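You operate a simulated robot arm through the tools that you are given. There is no shell and no other tool. Be economical: measure what you need, move in short steps, check, and stop when the job is done.

You are at the controls of a simulated two-armed robot. One attempt, no reset.

## Task
Stack the brown box that says "clips" from the plywood board on top of the brown box marked "ties". Put the grey plant pot on the steel table. Put the grit shaker on the white counter away on the blue table. Put two of the white tags from the green workbench in the brown paper pot. Shut the right green drawer. Take the begonia in the orange pot and put it on the green saucer. Open the left blue drawer. The order is free. Set down upright: grey plant pot, grit shaker.

It is judged by the outcome, as a careful person would: the job done as asked, and still so three seconds after it is handed in. It fails if anything else is knocked over, pushed out of place, dropped, spilled or broken.

## Robot
Two 7-joint arms with two-finger parallel grippers on one trunk, on a base that drives. Base frame: it is fixed to the floor where the robot stands at the start and does not move with it; the origin is under the middle of the robot, x ahead of it, y to its left, z up; the surface under the hand at the start is at about z = 0.75. Readings come in m, degrees, newtons and seconds.
The left shoulder is at the start at [-0.082, 0.119, 0.851], the right one opposite. With the tool pointing down near the work surface each hand reaches from about 0.18 to 0.6 m from the robot's upright axis, wherever it stands, measured 20 degrees to its own side. Places, roughly: begonia in the orange pot (9x9x8 cm) [-4.1, -7, 0.8]; blue table [-1.8, -7.6, 0.8]; brown box [0.5, 0, 0.75]; brown paper pot (24x24x12 cm) [-1.7, -4.8, 0.9]; green saucer (12x11x3 cm) [-4.1, -7.6, 0.8]; grey plant pot (6x6x6 cm) [-2.1, -1, 0.7]; grit shaker [-4, -1.25, 1]; left blue drawer [-2, -7.3, 0.7]; right green drawer [-2.2, -5.3, 0.7]; steel table [-5.7, -2.5, 0.8]; white tag [-2, -5.5, 1]. Payload 3.43 kg a hand.
The TCP of each hand is the grasp point between the finger pads, 0.03 m short of the fingertips. In the tool frame z runs along the fingers and y along their closing line. Largest opening 0.094 m; finger width 0.028, thickness 0.01; the body of the gripper, 0.05 by 0.096 m, starts 0.055 m behind the TCP.
Orientation is that of the tool frame in the base frame, as a unit quaternion [x, y, z, w]. With the fingers straight down and closing along the base's y, the tool's x points along the base's -x, its y along +y and its z along -z.

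## Interface
- The arms move only by the tool arm_command. It takes "left_steps", "right_steps" or both (then of equal length, played together; a hand with none holds still); each is a list that holds one entry, the list of rows, each a list of 7 numbers: the turn, a rotation vector about the base's x, y, z in units of 6 degrees (1.0 is 6 degrees), then the shift along the base's x, y, z in units of 40 mm (1.0 is 40 mm), then the gripper command, from -1 (fully open) to 1 (shut), values between in proportion. In form: [[[ax, ay, az, dx, dy, dz, hand], ...]]. A call has 1 to 20 rows; each row shifts and turns the commanded pose from where the row before left it. A call with a number of a shift or a turn outside -1 to 1 is refused whole. Rows are played at 5 a second. More than 0.05 m and 8.6 degrees between two rows, or a gripper value outside its range, and nothing of the call is played. A pose out of reach is approached as far as the arm can. The call stops where the force on the tool passes 40 N (or 10 N more than at its start, if that is more) or the arm is blocked; 0.2 s more then pass. Each finger travels about 0.153 m/s and halts on what it meets, pressing with about 34 N; the grip force reading is that of the motor and also rises with nothing between the fingers. The clock runs only during rows and for 0.2 s after the last one: add rows that do not move to give the fingers time. It gives the time, the measured TCP pose, the force on the tool (base axes), the opening and the grip force at its end, in the units of the frame above (readings bear some noise), with the torque about the TCP (base axes, N m) and any sound that the robot's microphone picked up.
- Cameras (640 x 400 px; columns grow to the right, rows downward): "scene" is now at [0.0291, 0.0182, 1.5555]; the picture's right is [0.25, -0.97, 0.00], its down [-0.76, -0.20, -0.62] and it looks along [0.60, 0.16, -0.79] (base axes); focal length 271 px, centre (320, 200). "left" rides on the left gripper at [0.076, -0.014, -0.102] in its tool frame; the picture's right is [0.18, 0.98, 0.00], its down [-0.75, 0.14, -0.64] and it looks along [-0.63, 0.12, 0.77] (tool axes); focal length 243 px, centre (320, 200). "right" rides on the right gripper at [0.076, 0.014, -0.103] in its tool frame; the picture's right is [-0.18, 0.98, 0.00], its down [-0.75, -0.14, -0.64] and it looks along [-0.63, -0.12, 0.77] (tool axes); focal length 243 px, centre (320, 200). There is no depth. A picture from a camera that has moved, and an enlarged one, comes with that camera's place and axes in the base frame and with its lens.
- camera(camera): a new picture of that camera. It takes no simulated time.
- move_column(by): slides the trunk up (or, below 0, down) by that many m; the arms and the scene camera ride with it, the base frame stays. It gives what a move gives, with no picture.
- drive_base(legs): drives the robot by 1 to 6 legs, each [ahead, left, turn to the left] in m, m and degrees, along the robot's own axes; the way and the turn of a leg run together, so that a leg with both is an arc; at most 1.5 m and 180 degrees a leg. The arms and the cameras ride along, it lands a little off, and it stops where it bumps. It gives what a move gives.
- pan_tilt(pan, tilt): turns the head with the scene camera to pan (to the left, within 143 degrees either way) and tilt (down, from -29 to 69), counted from straight ahead of the robot. It gives what a move gives.
- inspect(camera, box): a new picture of the part [left, top, right, bottom] of that camera's present view, enlarged. It takes no simulated time.
- close_job(): hands the job in; it is judged then, once.

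Go step by step. Nothing tells you exact positions but the pictures and the camera data: compare them with the known pose of the tool, close in by small moves and look again before you grip or let go. The budget is 207 turns and 190 pictures, counting those below and the enlarged ones. Unless the task says otherwise, let go and move clear before handing in, and close with one line.

The tools are called after "Call:" as a command line: name --argument value ..., lists and objects as JSON in quotes. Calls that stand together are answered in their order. arm_command: Moves the arms, as the interface text tells. Its arguments: {"type":"object","properties":{"left_steps":{"type":"array"},"right_steps":{"type":"array"}},"required":[]} The other tools are called the same way: move_column (by) slides the trunk up or down; drive_base (legs) drives the base; pan_tilt (pan, tilt) turns the head that bears the scene camera; camera (camera) takes a picture; inspect (camera, box) takes an enlarged picture of a part of a camera's view; close_job () hands the job in.

At the start:

```text
time_s: 0.0
left_ee_pos: [0.3088, 0.192, 1.1024]
left_ee_rot: [0.0, 1.0, 0.0, 0.0]
left_contact_force: [-1.4, -0.5, -0.6]
left_moment: [0.0, 0.02, -0.03]
left_width: 0.094
left_grasp_force: 0.0
right_ee_pos: [0.2803, -0.1002, 1.0458]
right_ee_rot: [-0.001, 1.0, 0.0, 0.001]
right_contact_force: [0.0, -0.4, -0.7]
right_moment: [0.0, 0.0, 0.01]
right_width: 0.0939
right_grasp_force: 0.1
trunk travel left (down, up): [-0.275, 0.06]
robot x, y, heading: [0.0029, -0.0015, -0.2]
head pan, tilt: [14.5, 51.7]
```

scene: 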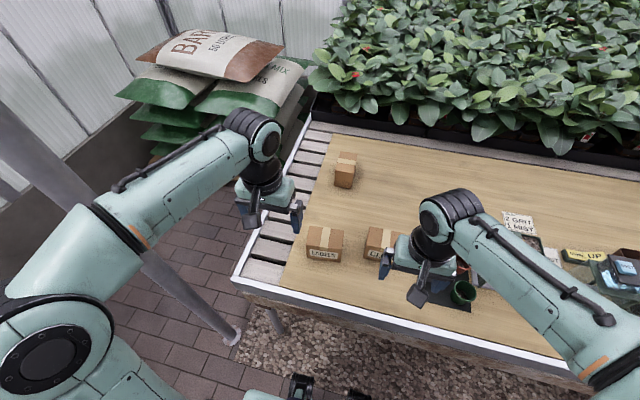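
right: 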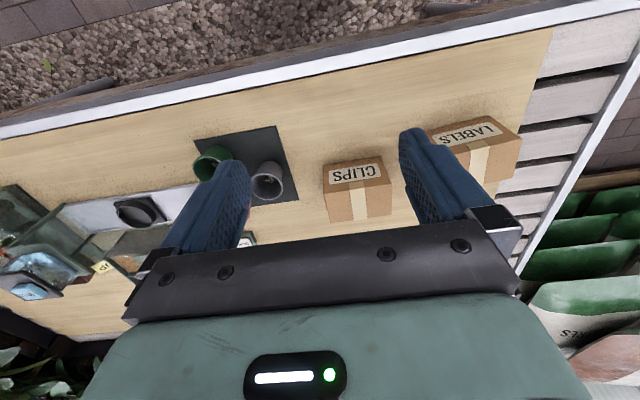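
left: 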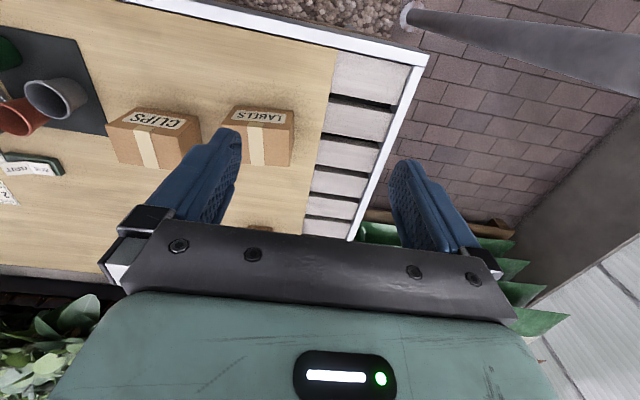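

The plywood board has at least three boxes on it: "labels", "clips", and one further back whose label I can't read. I'll enlarge the view to find "ties" first.

Call:
inspect --camera "scene" --box '[270, 130, 430, 300]'

Call:
inspect --camera "left" --box '[0, 60, 340, 260]'

```text
2.35 times, centred on (350, 215) of scene
camera zoom: at [0.0291, 0.0182, 1.5555], right [0.25, -0.97, 0.0], down [-0.76, -0.2, -0.62], along [0.6, 0.16, -0.79], focal length 637 px, centre (249, 165)
```

zoom: 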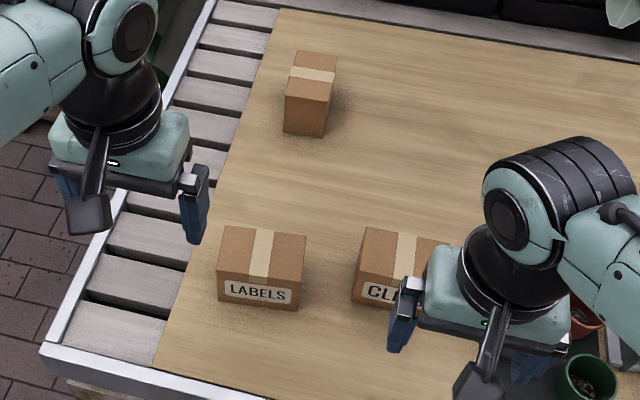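

```text
1.88 times, centred on (170, 160) of left
camera zoom: at [0.2326, 0.1764, 1.2038], right [-0.18, 0.98, 0.0], down [0.75, 0.14, 0.64], along [0.63, 0.12, -0.77], focal length 457 px, centre (602, 275)
```

zoom: 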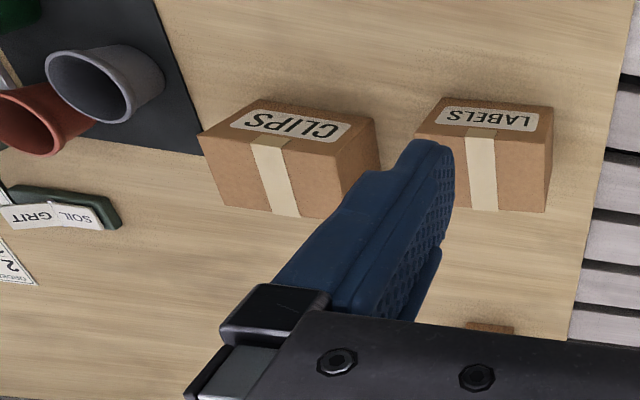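

The back box's label is turned away from me. I'll look over the rest of the board, then bring the left hand camera to the back box's left side.

Call:
pan_tilt --pan -40 --tilt 40

Call:
camera --camera "scene"

Call:
arm_command --left_steps '[[[0, 0, 0, 0.5, 1, 0, -1], [0, 0, -1, 0.5, 1, 0, -1], [0, 0, -1, 1, 1, 0, -1], [0, 0, -1, 1, 0.5, 0, -1], [0, 0, -1, 1, 0, 0, -1], [0, 0, -1, 1, 0, 0, -1], [0, 0, -1, 0, 0, 0, -1], [0, 0, -1, 0, 0, 0, -1], [0, 0, -1, 0, 0, 0, -1], [0, 0, -1, 0, 0, 0, -1], [0, 0, -1, 0, 0, 0, -1], [0, 0, 0, 0, 0, 0, -1]]]'

Call:
camera --camera "left"

```text
time_s: 1.2
left_ee_pos: [0.3082, 0.1908, 1.1024]
left_ee_rot: [0.0, 1.0, 0.0, 0.0]
left_contact_force: [-0.8, 0.0, -0.3]
left_moment: [0.02, -0.01, 0.01]
left_width: 0.0941
left_grasp_force: 0.0
right_ee_pos: [0.2795, -0.1001, 1.046]
right_ee_rot: [0.0, 1.0, 0.0, 0.001]
right_contact_force: [0.5, 1.0, -0.8]
right_moment: [0.03, 0.0, 0.02]
right_width: 0.0941
right_grasp_force: 0.2
trunk travel left (down, up): [-0.275, 0.06]
robot x, y, heading: [-0.0018, 0.0005, -0.2]
head pan, tilt: [-40.0, 40.0]
```

```text
184 pictures are left
camera scene: at [0.0213, -0.0553, 1.572], right [-0.64, -0.77, 0.0], down [-0.49, 0.41, -0.77], along [0.59, -0.49, -0.64], focal length 271 px, centre (320, 200)
```

scene: 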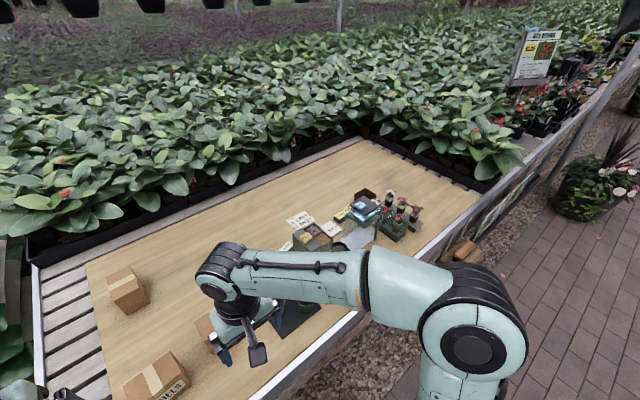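

```text
refused: row 3 steps farther than a row can; nothing moved
```

```text
183 pictures are left
camera left: at [0.2327, 0.1764, 1.2038], right [-0.18, 0.98, 0.0], down [0.75, 0.14, 0.64], along [0.63, 0.12, -0.77], focal length 243 px, centre (320, 200)
```

left: 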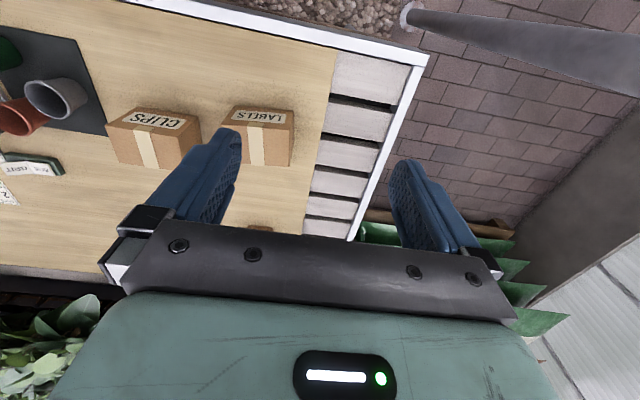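

Nothing moved because one row's step was too long. I'll repeat the move in smaller steps.

Call:
arm_command --left_steps '[[[0, 0, 0, 0.3, 0.9, 0, -1], [0, 0, -1, 0.5, 0.9, 0, -1], [0, 0, -1, 0.7, 0.8, 0, -1], [0, 0, -1, 0.8, 0.7, 0, -1], [0, 0, -1, 0.8, 0.5, 0, -1], [0, 0, -1, 0.8, 0, 0, -1], [0, 0, -1, 0, 0, 0, -1], [0, 0, -1, 0, 0, 0, -1], [0, 0, -1, 0, 0, 0, -1], [0, 0, -1, 0, 0, 0, -1], [0, 0, -1, 0, 0, 0, -1], [0, 0, 0, 0, 0, 0, -1]]]'

Call:
camera --camera "left"

```text
time_s: 3.8
left_ee_pos: [0.4576, 0.3419, 1.0993]
left_ee_rot: [0.501, 0.866, 0.0, 0.0]
left_contact_force: [0.5, 0.6, 0.5]
left_moment: [0.0, 0.01, -0.01]
left_width: 0.0943
left_grasp_force: 0.0
left hand out of reach, approached as far as the arm can: row 6
right_ee_pos: [0.2794, -0.0994, 1.0449]
right_ee_rot: [0.0, 1.0, 0.0, 0.0]
right_contact_force: [0.2, 0.1, -0.3]
right_moment: [-0.01, 0.01, 0.03]
right_width: 0.094
right_grasp_force: 0.1
trunk travel left (down, up): [-0.275, 0.06]
robot x, y, heading: [-0.0005, 0.0001, -0.2]
head pan, tilt: [-40.0, 40.0]
```

```text
182 pictures are left
camera left: at [0.4064, 0.4002, 1.2009], right [0.76, 0.65, 0.0], down [0.5, -0.58, 0.64], along [0.42, -0.49, -0.77], focal length 243 px, centre (320, 200)
```

left: 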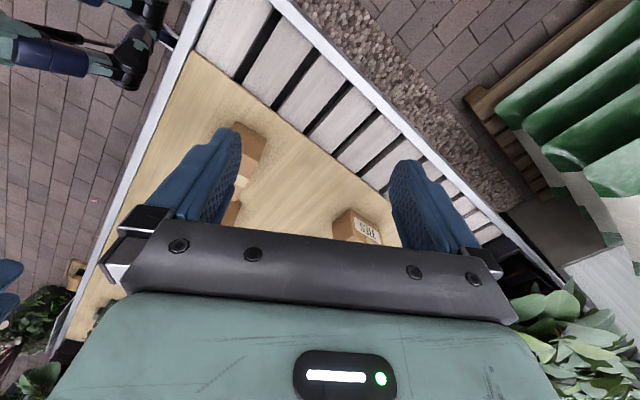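

The back box reads "TIES", at roughly (0.77, 0.115). Next I'll measure the clips box through the right hand camera.

Call:
inspect --camera "right" --box '[290, 120, 450, 240]'

Call:
inspect --camera "left" --box '[310, 180, 420, 260]'

Call:
pan_tilt --pan 10 --tilt 45

Call:
camera --camera "scene"

```text
3.33 times, centred on (370, 180) of right
camera zoom: at [0.2033, -0.0852, 1.1478], right [0.18, 0.98, 0.0], down [0.75, -0.14, 0.64], along [0.63, -0.12, -0.77], focal length 809 px, centre (153, 267)
```

zoom: 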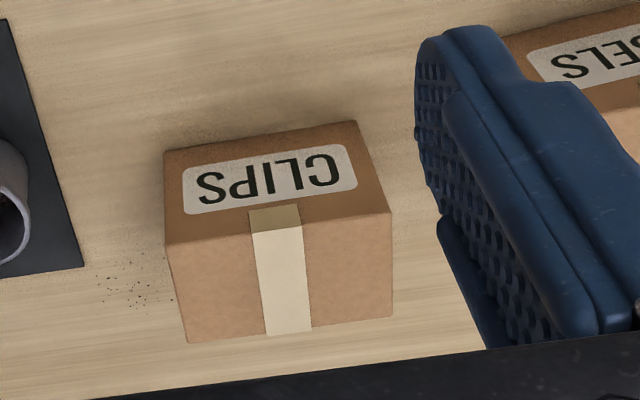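

```text
5.00 times, centred on (365, 220) of left
camera zoom: at [0.4064, 0.4002, 1.2009], right [0.76, 0.65, 0.0], down [0.5, -0.58, 0.64], along [0.42, -0.49, -0.77], focal length 1213 px, centre (95, 100)
```

zoom: 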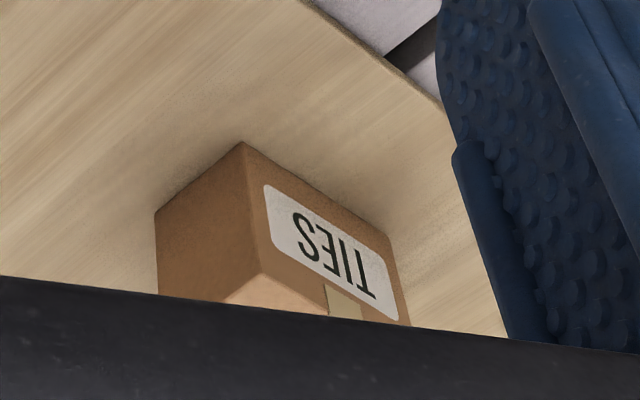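

```text
time_s: 5.0
left_ee_pos: [0.4562, 0.343, 1.0994]
left_ee_rot: [0.5, 0.866, 0.0, 0.0]
left_contact_force: [-0.6, 0.6, -0.7]
left_moment: [0.01, 0.0, 0.0]
left_width: 0.094
left_grasp_force: 0.0
right_ee_pos: [0.2787, -0.1007, 1.0455]
right_ee_rot: [0.001, 1.0, -0.001, 0.0]
right_contact_force: [0.2, 0.7, -0.2]
right_moment: [0.04, 0.01, -0.02]
right_width: 0.0939
right_grasp_force: 0.2
trunk travel left (down, up): [-0.275, 0.06]
robot x, y, heading: [-0.0029, 0.0023, 0.0]
head pan, tilt: [10.0, 45.0]
```

```text
179 pictures are left
camera scene: at [0.0362, 0.0133, 1.5647], right [0.17, -0.98, 0.0], down [-0.7, -0.12, -0.71], along [0.7, 0.12, -0.71], focal length 271 px, centre (320, 200)
```

scene: 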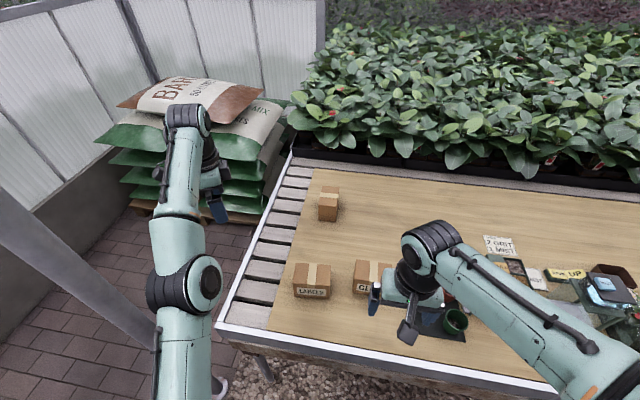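

Measured: the clips box spans x 0.448–0.517 and y −0.126 to −0.016, and is about 0.083 tall, so it must be gripped along x. "Ties" is too far from here, so I'll look down to see how close the base is to the table.

Call:
pan_tilt --pan 0 --tilt 69

Call:
camera --camera "scene"

Call:
pan_tilt --pan 80 --tilt 40

Call:
camera --camera "scene"

```text
time_s: 5.9
left_ee_pos: [0.4557, 0.3423, 1.0985]
left_ee_rot: [0.5, 0.866, 0.0, 0.0]
left_contact_force: [1.1, 0.3, -0.6]
left_moment: [-0.01, -0.01, 0.0]
left_width: 0.0942
left_grasp_force: 0.0
right_ee_pos: [0.2789, -0.1021, 1.0447]
right_ee_rot: [0.001, 1.0, 0.0, 0.001]
right_contact_force: [-0.2, -0.4, 0.8]
right_moment: [0.02, -0.01, -0.01]
right_width: 0.0942
right_grasp_force: 0.1
trunk travel left (down, up): [-0.275, 0.06]
robot x, y, heading: [0.0036, 0.0029, 0.1]
head pan, tilt: [0.0, 68.8]
```

```text
178 pictures are left
camera scene: at [0.0121, -0.0007, 1.5359], right [0.0, -1.0, 0.0], down [-0.93, 0.0, -0.36], along [0.36, 0.0, -0.93], focal length 271 px, centre (320, 200)
```

scene: 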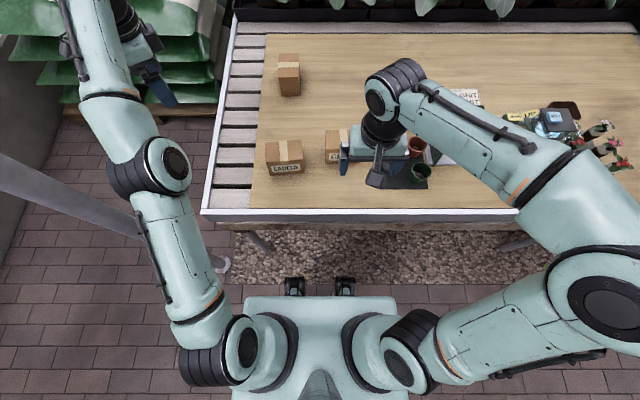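

```text
time_s: 7.4
left_ee_pos: [0.457, 0.3412, 1.0986]
left_ee_rot: [0.5, 0.866, 0.0, 0.0]
left_contact_force: [-0.2, 0.2, 0.2]
left_moment: [-0.03, -0.01, 0.0]
left_width: 0.0939
left_grasp_force: 0.1
right_ee_pos: [0.2797, -0.1008, 1.0441]
right_ee_rot: [0.0, 1.0, 0.0, 0.0]
right_contact_force: [-0.2, -0.6, 0.0]
right_moment: [-0.04, -0.01, 0.03]
right_width: 0.094
right_grasp_force: 0.1
trunk travel left (down, up): [-0.275, 0.06]
robot x, y, heading: [-0.0018, -0.0025, -0.0]
head pan, tilt: [80.0, 40.0]
```

```text
177 pictures are left
camera scene: at [-0.0291, 0.083, 1.572], right [0.98, -0.17, 0.0], down [-0.11, -0.63, -0.77], along [0.13, 0.75, -0.64], focal length 271 px, centre (320, 200)
```

scene: 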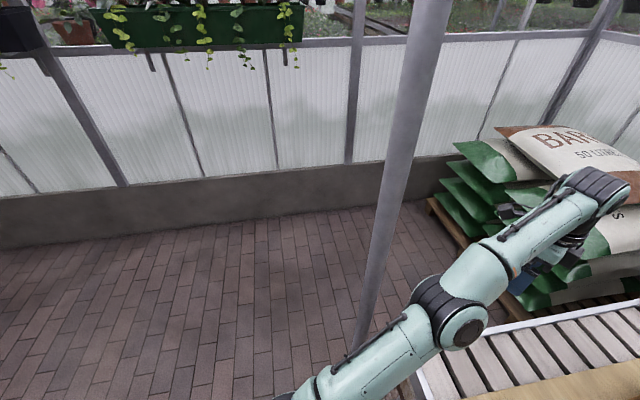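

My base is slim and the space under the board between the legs looks clear. I'll creep forward under the board edge to shorten the reach.

Call:
drive_base --legs '[[0.1, 0, 0]]'

Call:
pan_tilt --pan 0 --tilt 69

Call:
camera --camera "scene"

```text
time_s: 8.6
left_ee_pos: [0.5581, 0.342, 1.0998]
left_ee_rot: [0.5, 0.866, 0.001, 0.001]
left_contact_force: [0.5, 0.6, 0.7]
left_moment: [0.01, 0.0, 0.0]
left_width: 0.0942
left_grasp_force: 0.2
right_ee_pos: [0.3807, -0.0997, 1.0454]
right_ee_rot: [-0.001, 1.0, 0.0, -0.001]
right_contact_force: [0.0, -0.4, -0.8]
right_moment: [0.0, 0.0, -0.02]
right_width: 0.094
right_grasp_force: 0.0
trunk travel left (down, up): [-0.275, 0.06]
robot x, y, heading: [0.1013, -0.0012, 0.4]
head pan, tilt: [80.0, 40.0]
```

```text
time_s: 10.1
left_ee_pos: [0.5576, 0.3437, 1.0991]
left_ee_rot: [0.499, 0.867, 0.0, 0.0]
left_contact_force: [-0.6, 0.6, -0.1]
left_moment: [-0.02, -0.01, 0.0]
left_width: 0.094
left_grasp_force: 0.1
right_ee_pos: [0.3815, -0.1001, 1.0469]
right_ee_rot: [0.0, 1.0, -0.001, 0.0]
right_contact_force: [0.0, -0.2, 0.0]
right_moment: [0.02, 0.01, 0.01]
right_width: 0.094
right_grasp_force: 0.1
trunk travel left (down, up): [-0.275, 0.06]
robot x, y, heading: [0.1007, -0.0017, -0.0]
head pan, tilt: [0.0, 68.8]
```

```text
176 pictures are left
camera scene: at [0.1136, -0.0006, 1.5359], right [0.0, -1.0, 0.0], down [-0.93, 0.0, -0.36], along [0.36, 0.0, -0.93], focal length 271 px, centre (320, 200)
```

scene: 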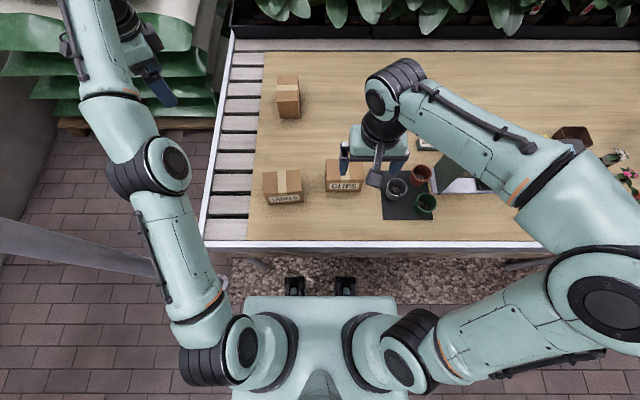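

There's room for another 0.08 m. After that I'll move the right hand aside and bring the left hand over the clips box, fingers closing along x.

Call:
drive_base --legs '[[0.08, 0, 0]]'

Call:
arm_command --left_steps '[[[0, 0, -1, -0.35, -0.3, 0, -1], [0, 0, -1, -0.35, -0.9, 0, -1], [0, 0, -1, -0.35, -0.9, 0, -1], [0, 0, -1, -0.35, -0.9, 0, -1], [0, 0, -1, -0.35, -0.9, 0, -1], [0, 0, 0, -0.35, -0.9, 0, -1], [0, 0, 0, -0.35, -0.9, 0, -1], [0, 0, 0, -0.35, -0.9, 0, -1], [0, 0, 0, -0.35, -0.9, 0, -1], [0, 0, 0, -0.35, -0.9, 0, -1], [0, 0, 0, -0.35, -0.9, 0, -1], [0, 0, 0, 0, -0.65, 0, -1], [0, 0, 0, 0, 0, 0, -1]]]' --right_steps '[[[0, 0, 0, 0, -1, 0, -1], [0, 0, 0, 0, -1, 0, -1], [0, 0, 0, 0, -1, 0, -1], [0, 0, 0, 0, -1, 0, -1], [0, 0, 0, 0, -1, 0, -1], [0, 0, 0, 0, -1, 0, -1], [0, 0, 0, 0, 0, 0, -1], [0, 0, 0, 0, 0, 0, -1], [0, 0, 0, 0, 0, 0, -1], [0, 0, 0, 0, 0, 0, -1], [0, 0, 0, 0, 0, 0, -1], [0, 0, 0, 0, 0, 0, -1], [0, 0, 0, 0, 0, 0, -1]]]'

Call:
camera --camera "scene"

Call:
camera --camera "left"

```text
time_s: 11.1
left_ee_pos: [0.5887, 0.3411, 1.0976]
left_ee_rot: [0.5, 0.866, -0.002, -0.002]
left_contact_force: [0.0, 0.2, 0.1]
left_moment: [-0.01, 0.0, -0.04]
left_width: 0.0941
left_grasp_force: 0.1
right_ee_pos: [0.4114, -0.1016, 1.0447]
right_ee_rot: [0.001, 1.0, 0.0, -0.001]
right_contact_force: [-0.3, 0.1, -0.5]
right_moment: [-0.02, 0.03, -0.01]
right_width: 0.094
right_grasp_force: 0.1
trunk travel left (down, up): [-0.275, 0.06]
robot x, y, heading: [0.1318, 0.001, -0.0]
head pan, tilt: [0.0, 68.8]
stopped in leg 1: the robot was blocked; the commanded pose is now the measured one
```

```text
time_s: 13.9
left_ee_pos: [0.4346, -0.0559, 1.1011]
left_ee_rot: [0.708, 0.707, 0.0, -0.002]
left_contact_force: [-0.5, 0.1, -0.2]
left_moment: [0.03, -0.02, -0.03]
left_width: 0.094
left_grasp_force: 0.1
right_ee_pos: [0.4103, -0.3402, 1.0475]
right_ee_rot: [0.001, 1.0, 0.0, -0.001]
right_contact_force: [-0.1, 0.6, 0.0]
right_moment: [0.03, -0.01, 0.0]
right_width: 0.0941
right_grasp_force: 0.0
trunk travel left (down, up): [-0.275, 0.06]
robot x, y, heading: [0.1281, 0.0011, 0.0]
head pan, tilt: [0.0, 68.8]
```

```text
175 pictures are left
camera scene: at [0.1414, -0.0004, 1.5358], right [0.0, -1.0, 0.0], down [-0.93, 0.0, -0.36], along [0.36, 0.0, -0.93], focal length 271 px, centre (320, 200)
```

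scene: 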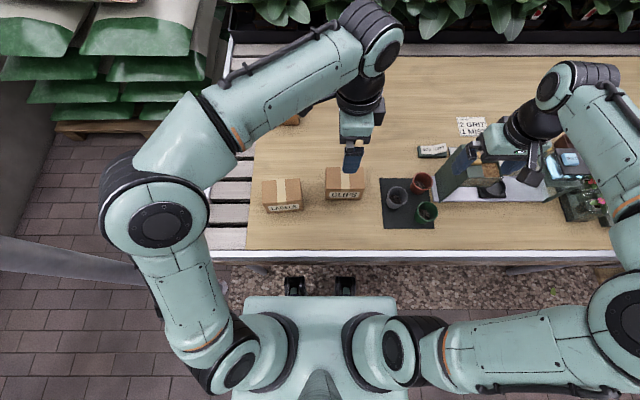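

```text
174 pictures are left
camera left: at [0.4196, 0.0193, 1.2027], right [0.98, 0.18, 0.0], down [0.14, -0.75, 0.64], along [0.12, -0.63, -0.77], focal length 243 px, centre (320, 200)
```

left: 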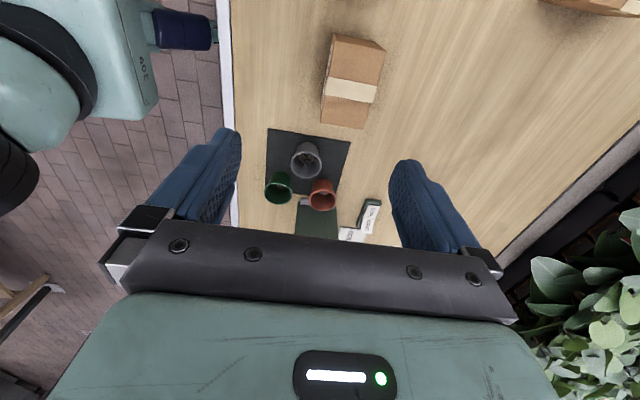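

The base stopped at x = 0.13, and the boxes haven't shifted. To get the extra reach I'll grip clips with the hand leaning 30° about its closing axis, so that after a 90° yaw the hand leans toward the ties box.

Call:
arm_command --left_steps '[[[-1, 0, 0, 0.6, 0, 0, -1], [-1, 0, 0, 0.58, 0, 0, -1], [-1, 0, 0, 0, 0, -1, -1], [-1, 0, 0, 0, 0, -1, -1], [-1, 0, 0, 0, 0, -1, -1], [0, 0, 0, 0, 0, -1, -1], [0, 0, 0, 0, 0, -0.8, -1], [0, 0, 0, 0, 0, 0, -1]]]'

Call:
camera --camera "left"

Call:
inspect --camera "scene" --box '[230, 80, 450, 240]'

```text
time_s: 15.7
left_ee_pos: [0.4779, -0.0579, 0.9057]
left_ee_rot: [0.684, 0.682, -0.183, 0.182]
left_contact_force: [-0.7, 0.4, -0.1]
left_moment: [0.01, 0.0, 0.02]
left_width: 0.094
left_grasp_force: 0.0
right_ee_pos: [0.4099, -0.3398, 1.0484]
right_ee_rot: [0.001, 1.0, 0.0, -0.001]
right_contact_force: [0.2, 0.5, 0.2]
right_moment: [0.0, -0.02, 0.03]
right_width: 0.0941
right_grasp_force: 0.1
trunk travel left (down, up): [-0.275, 0.06]
robot x, y, heading: [0.1313, -0.0038, 0.2]
head pan, tilt: [0.0, 68.8]
```

```text
173 pictures are left
camera left: at [0.4644, 0.0592, 0.9557], right [0.98, 0.16, -0.09], down [0.14, -0.33, 0.93], along [0.12, -0.93, -0.35], focal length 243 px, centre (320, 200)
```

left: 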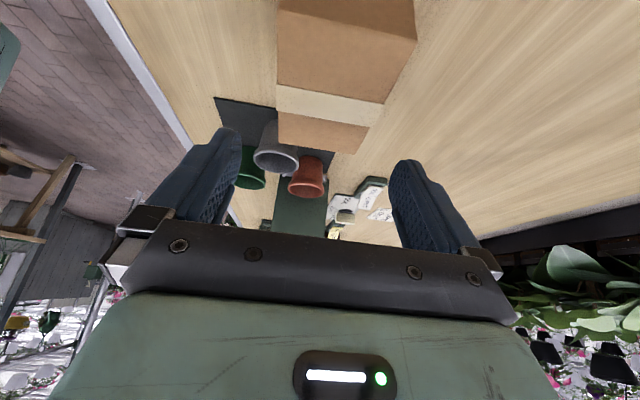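

```text
2.50 times, centred on (340, 160) of scene
camera zoom: at [0.1414, -0.0008, 1.5359], right [0.0, -1.0, 0.0], down [-0.93, 0.0, -0.36], along [0.36, 0.0, -0.93], focal length 677 px, centre (270, 300)
```

zoom: 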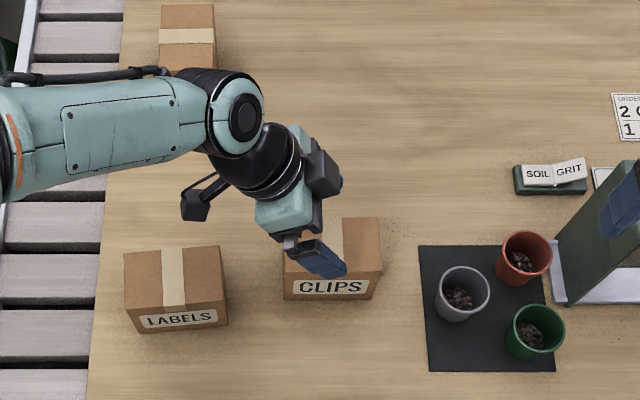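

Clips' x centre is 0.481 and the hand is aligned at 0.478. I'll descend and grip.

Call:
arm_command --left_steps '[[[0, 0, 0, 0.05, 0, -0.8, -1], [0, 0, 0, 0, 0, -0.8, -1], [0, 0, 0, 0, 0, -0.8, -1], [0, 0, 0, 0, 0, 0, -1], [0, 0, 0, 0, 0, 0, 1], [0, 0, 0, 0, 0, 0, 1], [0, 0, 0, 0, 0, 0, 1], [0, 0, 0, 0, 0, 0, 1]]]'

Call:
inspect --camera "scene" --box '[230, 80, 450, 240]'

```text
time_s: 17.5
left_ee_pos: [0.4823, -0.0548, 0.8081]
left_ee_rot: [0.684, 0.682, -0.183, 0.182]
left_contact_force: [-0.7, -0.1, 1.1]
left_moment: [0.0, -0.02, -0.02]
left_width: 0.0741
left_grasp_force: 34.2
right_ee_pos: [0.4098, -0.3408, 1.0465]
right_ee_rot: [0.001, 1.0, 0.0, -0.001]
right_contact_force: [0.1, -0.8, 0.3]
right_moment: [0.02, 0.0, -0.02]
right_width: 0.0941
right_grasp_force: 0.2
trunk travel left (down, up): [-0.275, 0.06]
robot x, y, heading: [0.1291, -0.0051, 0.3]
head pan, tilt: [0.0, 68.8]
```

```text
2.50 times, centred on (340, 160) of scene
camera zoom: at [0.1417, -0.0008, 1.5358], right [0.0, -1.0, 0.0], down [-0.93, 0.0, -0.36], along [0.36, 0.0, -0.93], focal length 677 px, centre (270, 300)
```

zoom: 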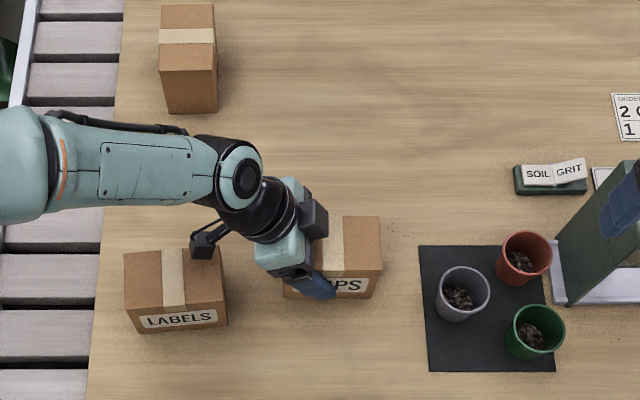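

Clips is gripped at a width of 0.074. Ties is centred at (0.784, 0.107) with about 4° of yaw. I'll lift, turn the box +94° and carry it above ties.

Call:
arm_command --left_steps '[[[0, 0, 0, 0, 0, 0.95, 1], [0, 0, 0, 0, 0, 0.95, 1], [0, 0, 0, 0, 0, 0.95, 1], [0, 0, 0, 0, 0, 0.95, 1], [0, 0, 0.98, 0, 0.5, 0, 1], [0, 0, 0.98, 0, 0.5, 0, 1], [0, 0, 0.98, 0, 0.5, 0, 1], [0, 0, 0.98, 0, 0.5, 0, 1], [0, 0, 0.98, 0, 0.5, 0, 1], [0, 0, 0.98, 0, 0.5, 0, 1], [0, 0, 0.98, 0, 0.5, 0, 1], [0, 0, 0.98, 0, 0.5, 0, 1], [0, 0, 0.98, 0, 0, 0, 1], [0, 0, 0.98, 0, 0, 0, 1], [0, 0, 0.98, 0, 0, 0, 1], [0, 0, 0.98, 0, 0, 0, 1], [0, 0, 0.98, 0, 0, 0, 1], [0, 0, 0.98, 0, 0, 0, 1], [0, 0, 0.98, 0, 0, 0, 1], [0, 0, 0.98, 0, 0, 0, 1]]]'

Call:
camera --camera "scene"

```text
time_s: 21.7
left_ee_pos: [0.482, 0.1029, 0.9622]
left_ee_rot: [-0.034, 0.965, 0.008, 0.259]
left_contact_force: [0.0, -0.7, -2.0]
left_moment: [0.02, 0.03, 0.0]
left_width: 0.0742
left_grasp_force: 33.8
right_ee_pos: [0.4098, -0.3421, 1.0464]
right_ee_rot: [0.0, 1.0, 0.0, -0.001]
right_contact_force: [0.6, 0.4, 0.1]
right_moment: [-0.01, 0.0, -0.03]
right_width: 0.094
right_grasp_force: 0.0
trunk travel left (down, up): [-0.275, 0.06]
robot x, y, heading: [0.1281, 0.0009, 0.1]
head pan, tilt: [0.0, 68.8]
```

```text
170 pictures are left
camera scene: at [0.1418, -0.0009, 1.5359], right [0.0, -1.0, 0.0], down [-0.93, 0.0, -0.36], along [0.36, 0.0, -0.93], focal length 271 px, centre (320, 200)
```

scene: 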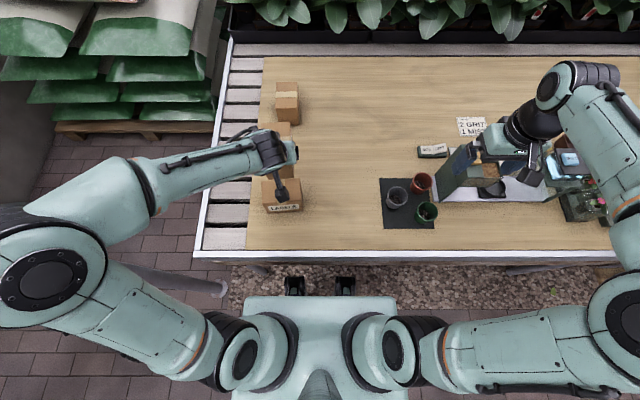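

The box is turned and held level. Next I'll move it forward to above ties.

Call:
arm_command --left_steps '[[[0, 0, 0, 0.89, 0, 0, 1], [0, 0, 0, 0.89, 0, 0, 1], [0, 0, 0, 0.89, 0, 0, 1], [0, 0, 0, 0.89, 0, 0, 1], [0, 0, 0, 0.89, 0, 0, 1], [0, 0, 0, 0.89, 0, 0, 1], [0, 0, 0, 0.89, 0, 0, 1], [0, 0, 0, 0.89, 0.05, 0, 1], [0, 0, 0, 0, 0, 0, 1]]]'

Call:
inspect --camera "scene" --box '[200, 40, 400, 200]'

Call:
camera --camera "left"

```text
time_s: 23.7
left_ee_pos: [0.7665, 0.1062, 0.9629]
left_ee_rot: [-0.032, 0.966, 0.008, 0.257]
left_contact_force: [-1.0, -0.2, -2.9]
left_moment: [-0.02, 0.04, 0.0]
left_width: 0.0741
left_grasp_force: 33.9
right_ee_pos: [0.4084, -0.3412, 1.0471]
right_ee_rot: [0.001, 1.0, 0.0, 0.0]
right_contact_force: [0.1, 0.3, -0.5]
right_moment: [0.01, -0.02, 0.01]
right_width: 0.0942
right_grasp_force: 0.0
trunk travel left (down, up): [-0.275, 0.06]
robot x, y, heading: [0.1267, -0.0014, -0.0]
head pan, tilt: [0.0, 68.8]
```

```text
2.50 times, centred on (300, 120) of scene
camera zoom: at [0.1409, -0.0005, 1.5358], right [0.0, -1.0, 0.0], down [-0.93, 0.0, -0.36], along [0.36, 0.0, -0.93], focal length 677 px, centre (370, 400)
```

zoom: 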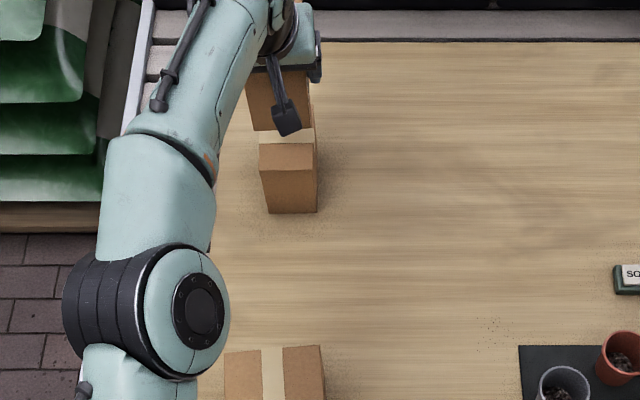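

```text
168 pictures are left
camera left: at [0.6507, 0.0833, 1.013], right [-0.23, 0.97, -0.09], down [0.32, 0.16, 0.93], along [0.92, 0.18, -0.35], focal length 243 px, centre (320, 200)
```

left: 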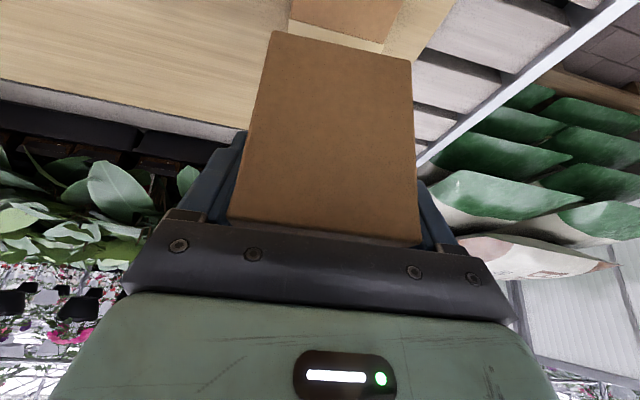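

The clips box lines up with ties, front edge and sides. I'll lower it to contact.

Call:
arm_command --left_steps '[[[0, 0, 0, 0, 0, -0.6, 1], [0, 0, 0, 0, 0, -0.6, 1], [0, 0, 0, 0, 0, -0.35, 1], [0, 0, 0, 0, 0, -0.1, 1], [0, 0, 0, 0, 0, 0, 1], [0, 0, 0, 0, 0, 0, 1]]]'

Call:
inspect --camera "scene" --box '[200, 40, 400, 200]'

```text
time_s: 25.1
left_ee_pos: [0.7672, 0.1056, 0.8983]
left_ee_rot: [-0.033, 0.965, 0.008, 0.26]
left_contact_force: [1.8, 0.6, 6.8]
left_moment: [0.1, -0.1, -0.03]
left_width: 0.0738
left_grasp_force: 34.0
right_ee_pos: [0.4092, -0.341, 1.0467]
right_ee_rot: [0.001, 1.0, 0.0, 0.0]
right_contact_force: [0.0, 0.1, -0.3]
right_moment: [0.0, 0.03, 0.0]
right_width: 0.0937
right_grasp_force: 0.2
trunk travel left (down, up): [-0.275, 0.06]
robot x, y, heading: [0.1292, -0.0013, 0.1]
head pan, tilt: [0.0, 68.8]
```

```text
2.50 times, centred on (300, 120) of scene
camera zoom: at [0.1412, -0.0009, 1.5359], right [0.0, -1.0, 0.0], down [-0.93, 0.0, -0.36], along [0.36, 0.0, -0.93], focal length 677 px, centre (370, 400)
```

zoom: 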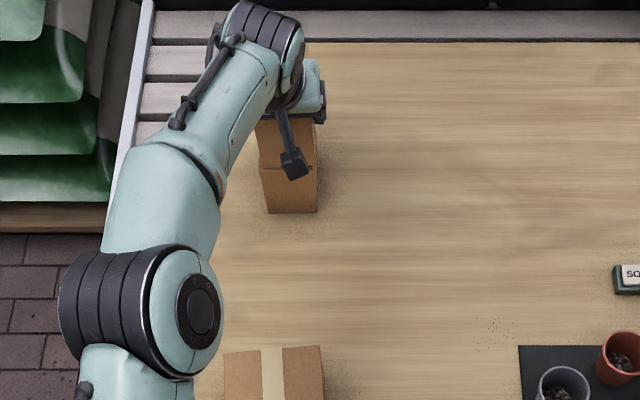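

It's in contact at about 9 N and flush with ties. I'll open and withdraw along the tool axis.

Call:
arm_command --left_steps '[[[0, 0, 0, 0, 0, 0, -0.2], [0, 0, 0, 0, 0, 0, -1], [0, 0, 0, 0, 0, 0, -1], [0, 0, 0, -0.25, 0, 0.43, -1], [0, 0, 0, -0.5, 0, 0.86, -1], [0, 0, 0, -0.5, 0, 0.86, -1], [0, 0, 0, -0.5, 0, 0.86, -1], [0, 1, 0, -0.9, 0, 0, -1], [0, 1, 0, -0.9, 0, 0, -1], [0, 1, 0, -0.9, 0, 0, -1], [0, 1, 0, -0.9, 0, 0, -1], [0, 1, 0, -0.9, 0, 0, -1], [0, 0, 0, -0.9, 0, 0, -1]]]'

Call:
camera --camera "scene"

```text
time_s: 27.9
left_ee_pos: [0.4805, 0.1077, 1.0152]
left_ee_rot: [-0.029, 0.999, 0.017, -0.001]
left_contact_force: [0.0, 0.6, 0.5]
left_moment: [-0.02, 0.02, 0.02]
left_width: 0.0939
left_grasp_force: 0.1
right_ee_pos: [0.4087, -0.3399, 1.0471]
right_ee_rot: [0.001, 1.0, -0.001, 0.0]
right_contact_force: [-0.4, -0.3, -0.3]
right_moment: [0.02, -0.01, -0.01]
right_width: 0.094
right_grasp_force: 0.1
trunk travel left (down, up): [-0.275, 0.06]
robot x, y, heading: [0.1293, -0.0013, -0.2]
head pan, tilt: [0.0, 68.8]
```

```text
166 pictures are left
camera scene: at [0.1404, -0.0003, 1.5358], right [0.0, -1.0, 0.0], down [-0.93, 0.0, -0.36], along [0.36, 0.0, -0.93], focal length 271 px, centre (320, 200)
```

scene: 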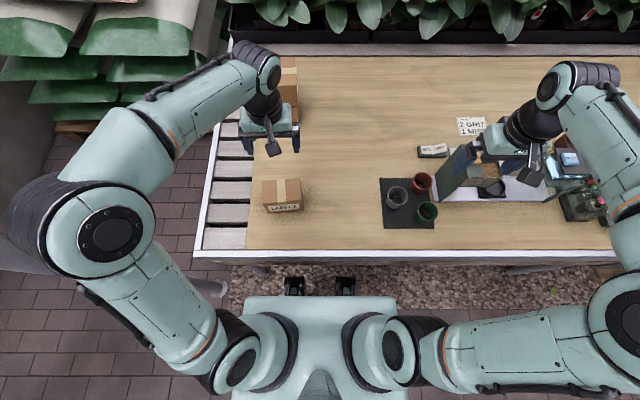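

Clips is stacked. I'll tuck the arms, back away and look around behind me.

Call:
arm_command --left_steps '[[[0, 0, 0, -0.6, 0.5, 0.7, -1], [0, 0, 0, -0.6, 0.5, 0.7, -1], [0, 0, 0, -0.6, 0.5, 0.7, -1], [0, 0, 0, -0.5, 0.5, 0, -1]]]' --right_steps '[[[0, 0, 0, -0.2, 0.9, 0.4, -1], [0, 0, 0, -0.2, 0.9, 0.4, -1], [0, 0, 0, 0, 0.9, 0.5, -1], [0, 0, 0, 0, 0.3, 0, -1]]]'

Call:
drive_base --legs '[[-0.45, 0, 0]]'

Call:
pan_tilt --pan -143 --tilt 15

Call:
camera --camera "scene"

Call:
pan_tilt --pan 143 --tilt 15

Call:
camera --camera "scene"

```text
time_s: 28.9
left_ee_pos: [0.3884, 0.1842, 1.1022]
left_ee_rot: [-0.03, 0.999, 0.017, -0.001]
left_contact_force: [-0.3, 0.4, 0.1]
left_moment: [0.0, 0.0, 0.01]
left_width: 0.0939
left_grasp_force: 0.0
right_ee_pos: [0.3944, -0.2212, 1.0985]
right_ee_rot: [0.001, 1.0, 0.0, 0.0]
right_contact_force: [-0.3, 0.6, 0.2]
right_moment: [-0.01, 0.01, 0.01]
right_width: 0.0939
right_grasp_force: 0.0
trunk travel left (down, up): [-0.275, 0.06]
robot x, y, heading: [0.127, 0.0005, 0.1]
head pan, tilt: [0.0, 68.8]
```

```text
time_s: 31.5
left_ee_pos: [-0.0501, 0.1828, 1.1025]
left_ee_rot: [-0.026, 1.0, 0.017, -0.001]
left_contact_force: [-1.1, -0.7, -0.3]
left_moment: [0.0, -0.01, -0.01]
left_width: 0.0938
left_grasp_force: 0.0
right_ee_pos: [-0.0454, -0.2216, 1.0973]
right_ee_rot: [0.004, 1.0, 0.0, 0.0]
right_contact_force: [0.6, -0.4, 0.4]
right_moment: [0.03, 0.0, 0.01]
right_width: 0.0939
right_grasp_force: 0.1
trunk travel left (down, up): [-0.275, 0.06]
robot x, y, heading: [-0.3089, 0.0024, -0.1]
head pan, tilt: [0.0, 68.8]
```

```text
time_s: 33.8
left_ee_pos: [-0.0484, 0.1826, 1.1007]
left_ee_rot: [-0.026, 1.0, 0.016, -0.001]
left_contact_force: [-0.2, -1.0, -0.9]
left_moment: [-0.02, 0.03, 0.03]
left_width: 0.0941
left_grasp_force: 0.1
right_ee_pos: [-0.0442, -0.2216, 1.0978]
right_ee_rot: [0.003, 1.0, 0.0, 0.0]
right_contact_force: [-0.6, -0.1, -0.1]
right_moment: [0.0, 0.0, -0.02]
right_width: 0.094
right_grasp_force: 0.0
trunk travel left (down, up): [-0.275, 0.06]
robot x, y, heading: [-0.3063, 0.0016, -0.0]
head pan, tilt: [-143.0, 15.0]
```

```text
165 pictures are left
camera scene: at [-0.4275, -0.0551, 1.6115], right [-0.6, 0.8, 0.0], down [0.21, 0.15, -0.97], along [-0.77, -0.58, -0.26], focal length 271 px, centre (320, 200)
```

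scene: 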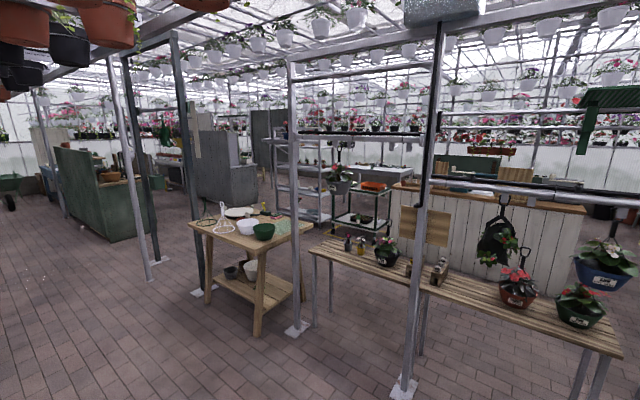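

```text
time_s: 37.7
left_ee_pos: [-0.0488, 0.1832, 1.1017]
left_ee_rot: [-0.027, 1.0, 0.016, -0.001]
left_contact_force: [-0.3, 0.4, 0.9]
left_moment: [-0.03, 0.0, -0.01]
left_width: 0.0942
left_grasp_force: 0.1
right_ee_pos: [-0.0439, -0.2225, 1.0978]
right_ee_rot: [0.004, 1.0, -0.001, -0.001]
right_contact_force: [-0.4, -0.8, 0.1]
right_moment: [-0.01, -0.01, -0.02]
right_width: 0.0941
right_grasp_force: 0.1
trunk travel left (down, up): [-0.275, 0.06]
robot x, y, heading: [-0.313, 0.0038, -0.3]
head pan, tilt: [143.0, 15.0]
```

```text
164 pictures are left
camera scene: at [-0.4269, 0.0574, 1.6115], right [0.61, 0.8, 0.0], down [0.21, -0.16, -0.97], along [-0.77, 0.59, -0.26], focal length 271 px, centre (320, 200)
```

scene: 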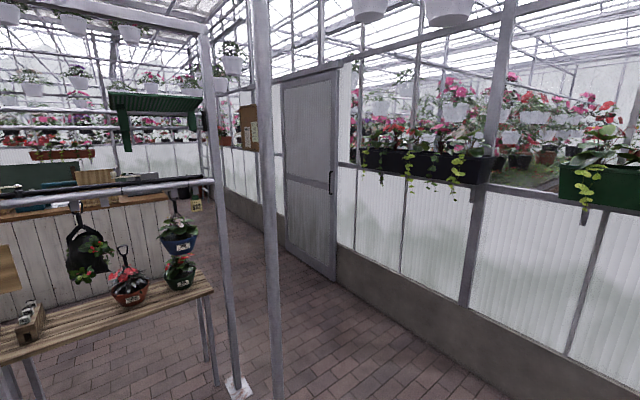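

Behind me I see a long potting bench, a small wooden table, a white slatted counter and a metal rack. I'll zoom in on these.

Call:
pan_tilt --pan -143 --tilt 15

Call:
inspect --camera "scene" --box '[320, 160, 480, 280]'

Call:
inspect --camera "scene" --box '[180, 120, 420, 300]'

Call:
inspect --camera "scene" --box '[0, 90, 240, 270]'

```text
time_s: 41.7
left_ee_pos: [-0.0479, 0.1824, 1.1008]
left_ee_rot: [-0.026, 1.0, 0.017, 0.0]
left_contact_force: [-0.9, -0.4, 0.5]
left_moment: [0.02, -0.03, 0.04]
left_width: 0.0941
left_grasp_force: 0.1
right_ee_pos: [-0.0449, -0.2217, 1.098]
right_ee_rot: [0.004, 1.0, 0.0, -0.002]
right_contact_force: [-0.3, -0.1, 0.0]
right_moment: [0.0, 0.01, -0.04]
right_width: 0.094
right_grasp_force: 0.0
trunk travel left (down, up): [-0.275, 0.06]
robot x, y, heading: [-0.3078, 0.0035, -0.1]
head pan, tilt: [-143.0, 15.0]
```

```text
3.33 times, centred on (400, 220) of scene
camera zoom: at [-0.4275, -0.0551, 1.6115], right [-0.6, 0.8, 0.0], down [0.21, 0.15, -0.97], along [-0.77, -0.58, -0.26], focal length 902 px, centre (53, 133)
```

zoom: 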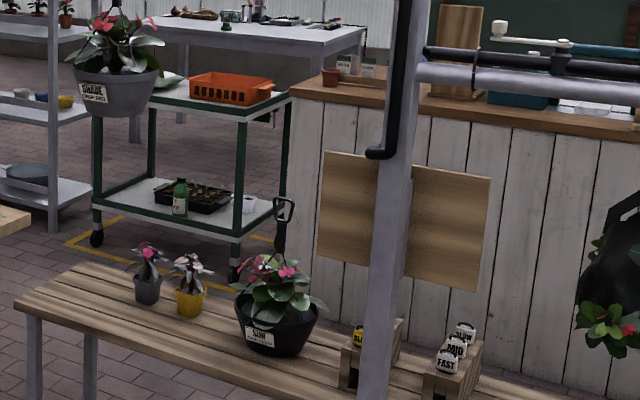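

```text
2.22 times, centred on (300, 210) of scene
camera zoom: at [-0.4275, -0.0551, 1.6115], right [-0.6, 0.8, 0.0], down [0.21, 0.15, -0.97], along [-0.77, -0.58, -0.26], focal length 601 px, centre (364, 178)
```

zoom: 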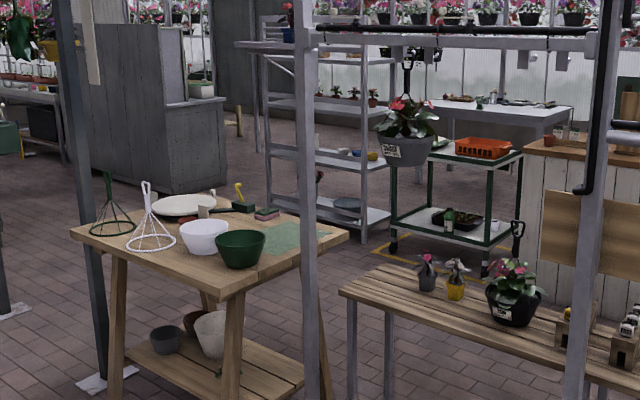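

```text
2.22 times, centred on (120, 180) of scene
camera zoom: at [-0.4275, -0.0551, 1.6115], right [-0.6, 0.8, 0.0], down [0.21, 0.15, -0.97], along [-0.77, -0.58, -0.26], focal length 601 px, centre (764, 244)
```

zoom: 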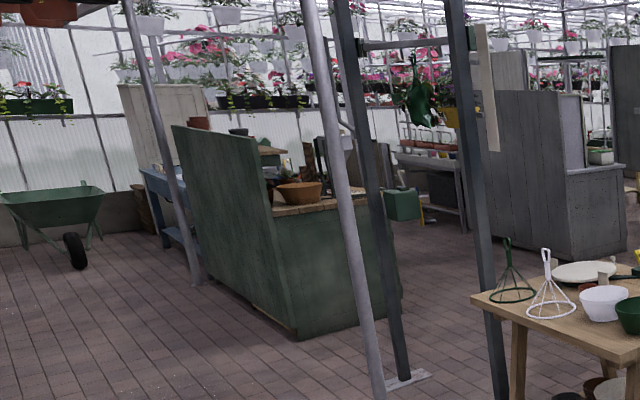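

The grey pot with a plant is at about (-2.06, -1.02) on the long bench. Posts and a hanging basket block the front, so I'll go around the bench's right end into the aisle behind it. First I'll back off and turn around.

Call:
pan_tilt --pan 0 --tilt 20

Call:
drive_base --legs '[[-0.4, 0, 0], [0, 0, 180], [0, -1.2, 0]]'

Call:
camera --camera "scene"

```text
time_s: 43.9
left_ee_pos: [-0.0482, 0.1838, 1.1019]
left_ee_rot: [-0.027, 1.0, 0.016, -0.001]
left_contact_force: [-0.5, 0.4, -0.4]
left_moment: [-0.05, 0.02, 0.02]
left_width: 0.0941
left_grasp_force: 0.0
right_ee_pos: [-0.0442, -0.2217, 1.0992]
right_ee_rot: [0.004, 1.0, 0.0, -0.001]
right_contact_force: [0.0, -0.3, -0.5]
right_moment: [0.0, 0.01, 0.03]
right_width: 0.0937
right_grasp_force: 0.1
trunk travel left (down, up): [-0.275, 0.06]
robot x, y, heading: [-0.3087, 0.0013, -0.2]
head pan, tilt: [0.0, 20.0]
```

```text
time_s: 64.4
left_ee_pos: [-0.9485, 1.0448, 1.1007]
left_ee_rot: [0.999, 0.039, 0.0, 0.015]
left_contact_force: [-0.1, -1.0, -1.1]
left_moment: [0.02, -0.01, -0.02]
left_width: 0.0941
left_grasp_force: 0.0
right_ee_pos: [-0.9623, 1.4486, 1.0977]
right_ee_rot: [1.0, 0.008, -0.001, -0.002]
right_contact_force: [-0.2, -0.2, 0.1]
right_moment: [-0.03, -0.05, -0.01]
right_width: 0.0941
right_grasp_force: 0.2
trunk travel left (down, up): [-0.275, 0.06]
robot x, y, heading: [-0.6939, 1.2371, -179.2]
head pan, tilt: [0.0, 20.0]
stopped in leg 3: the robot was blocked; the commanded pose is now the measured one
```

```text
160 pictures are left
camera scene: at [-0.7414, 1.2288, 1.6035], right [-0.02, 1.0, 0.0], down [0.34, 0.01, -0.94], along [-0.94, -0.01, -0.34], focal length 271 px, centre (320, 200)
```

scene: 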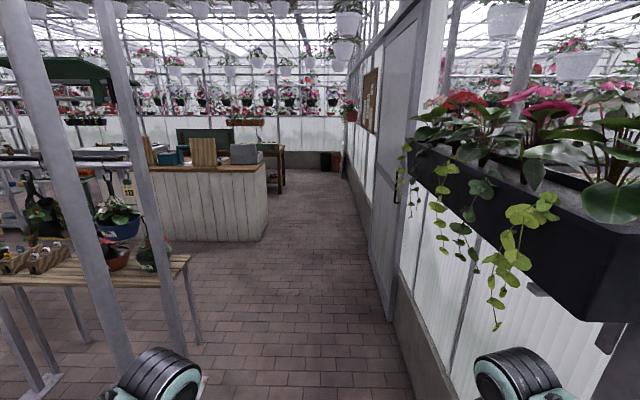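

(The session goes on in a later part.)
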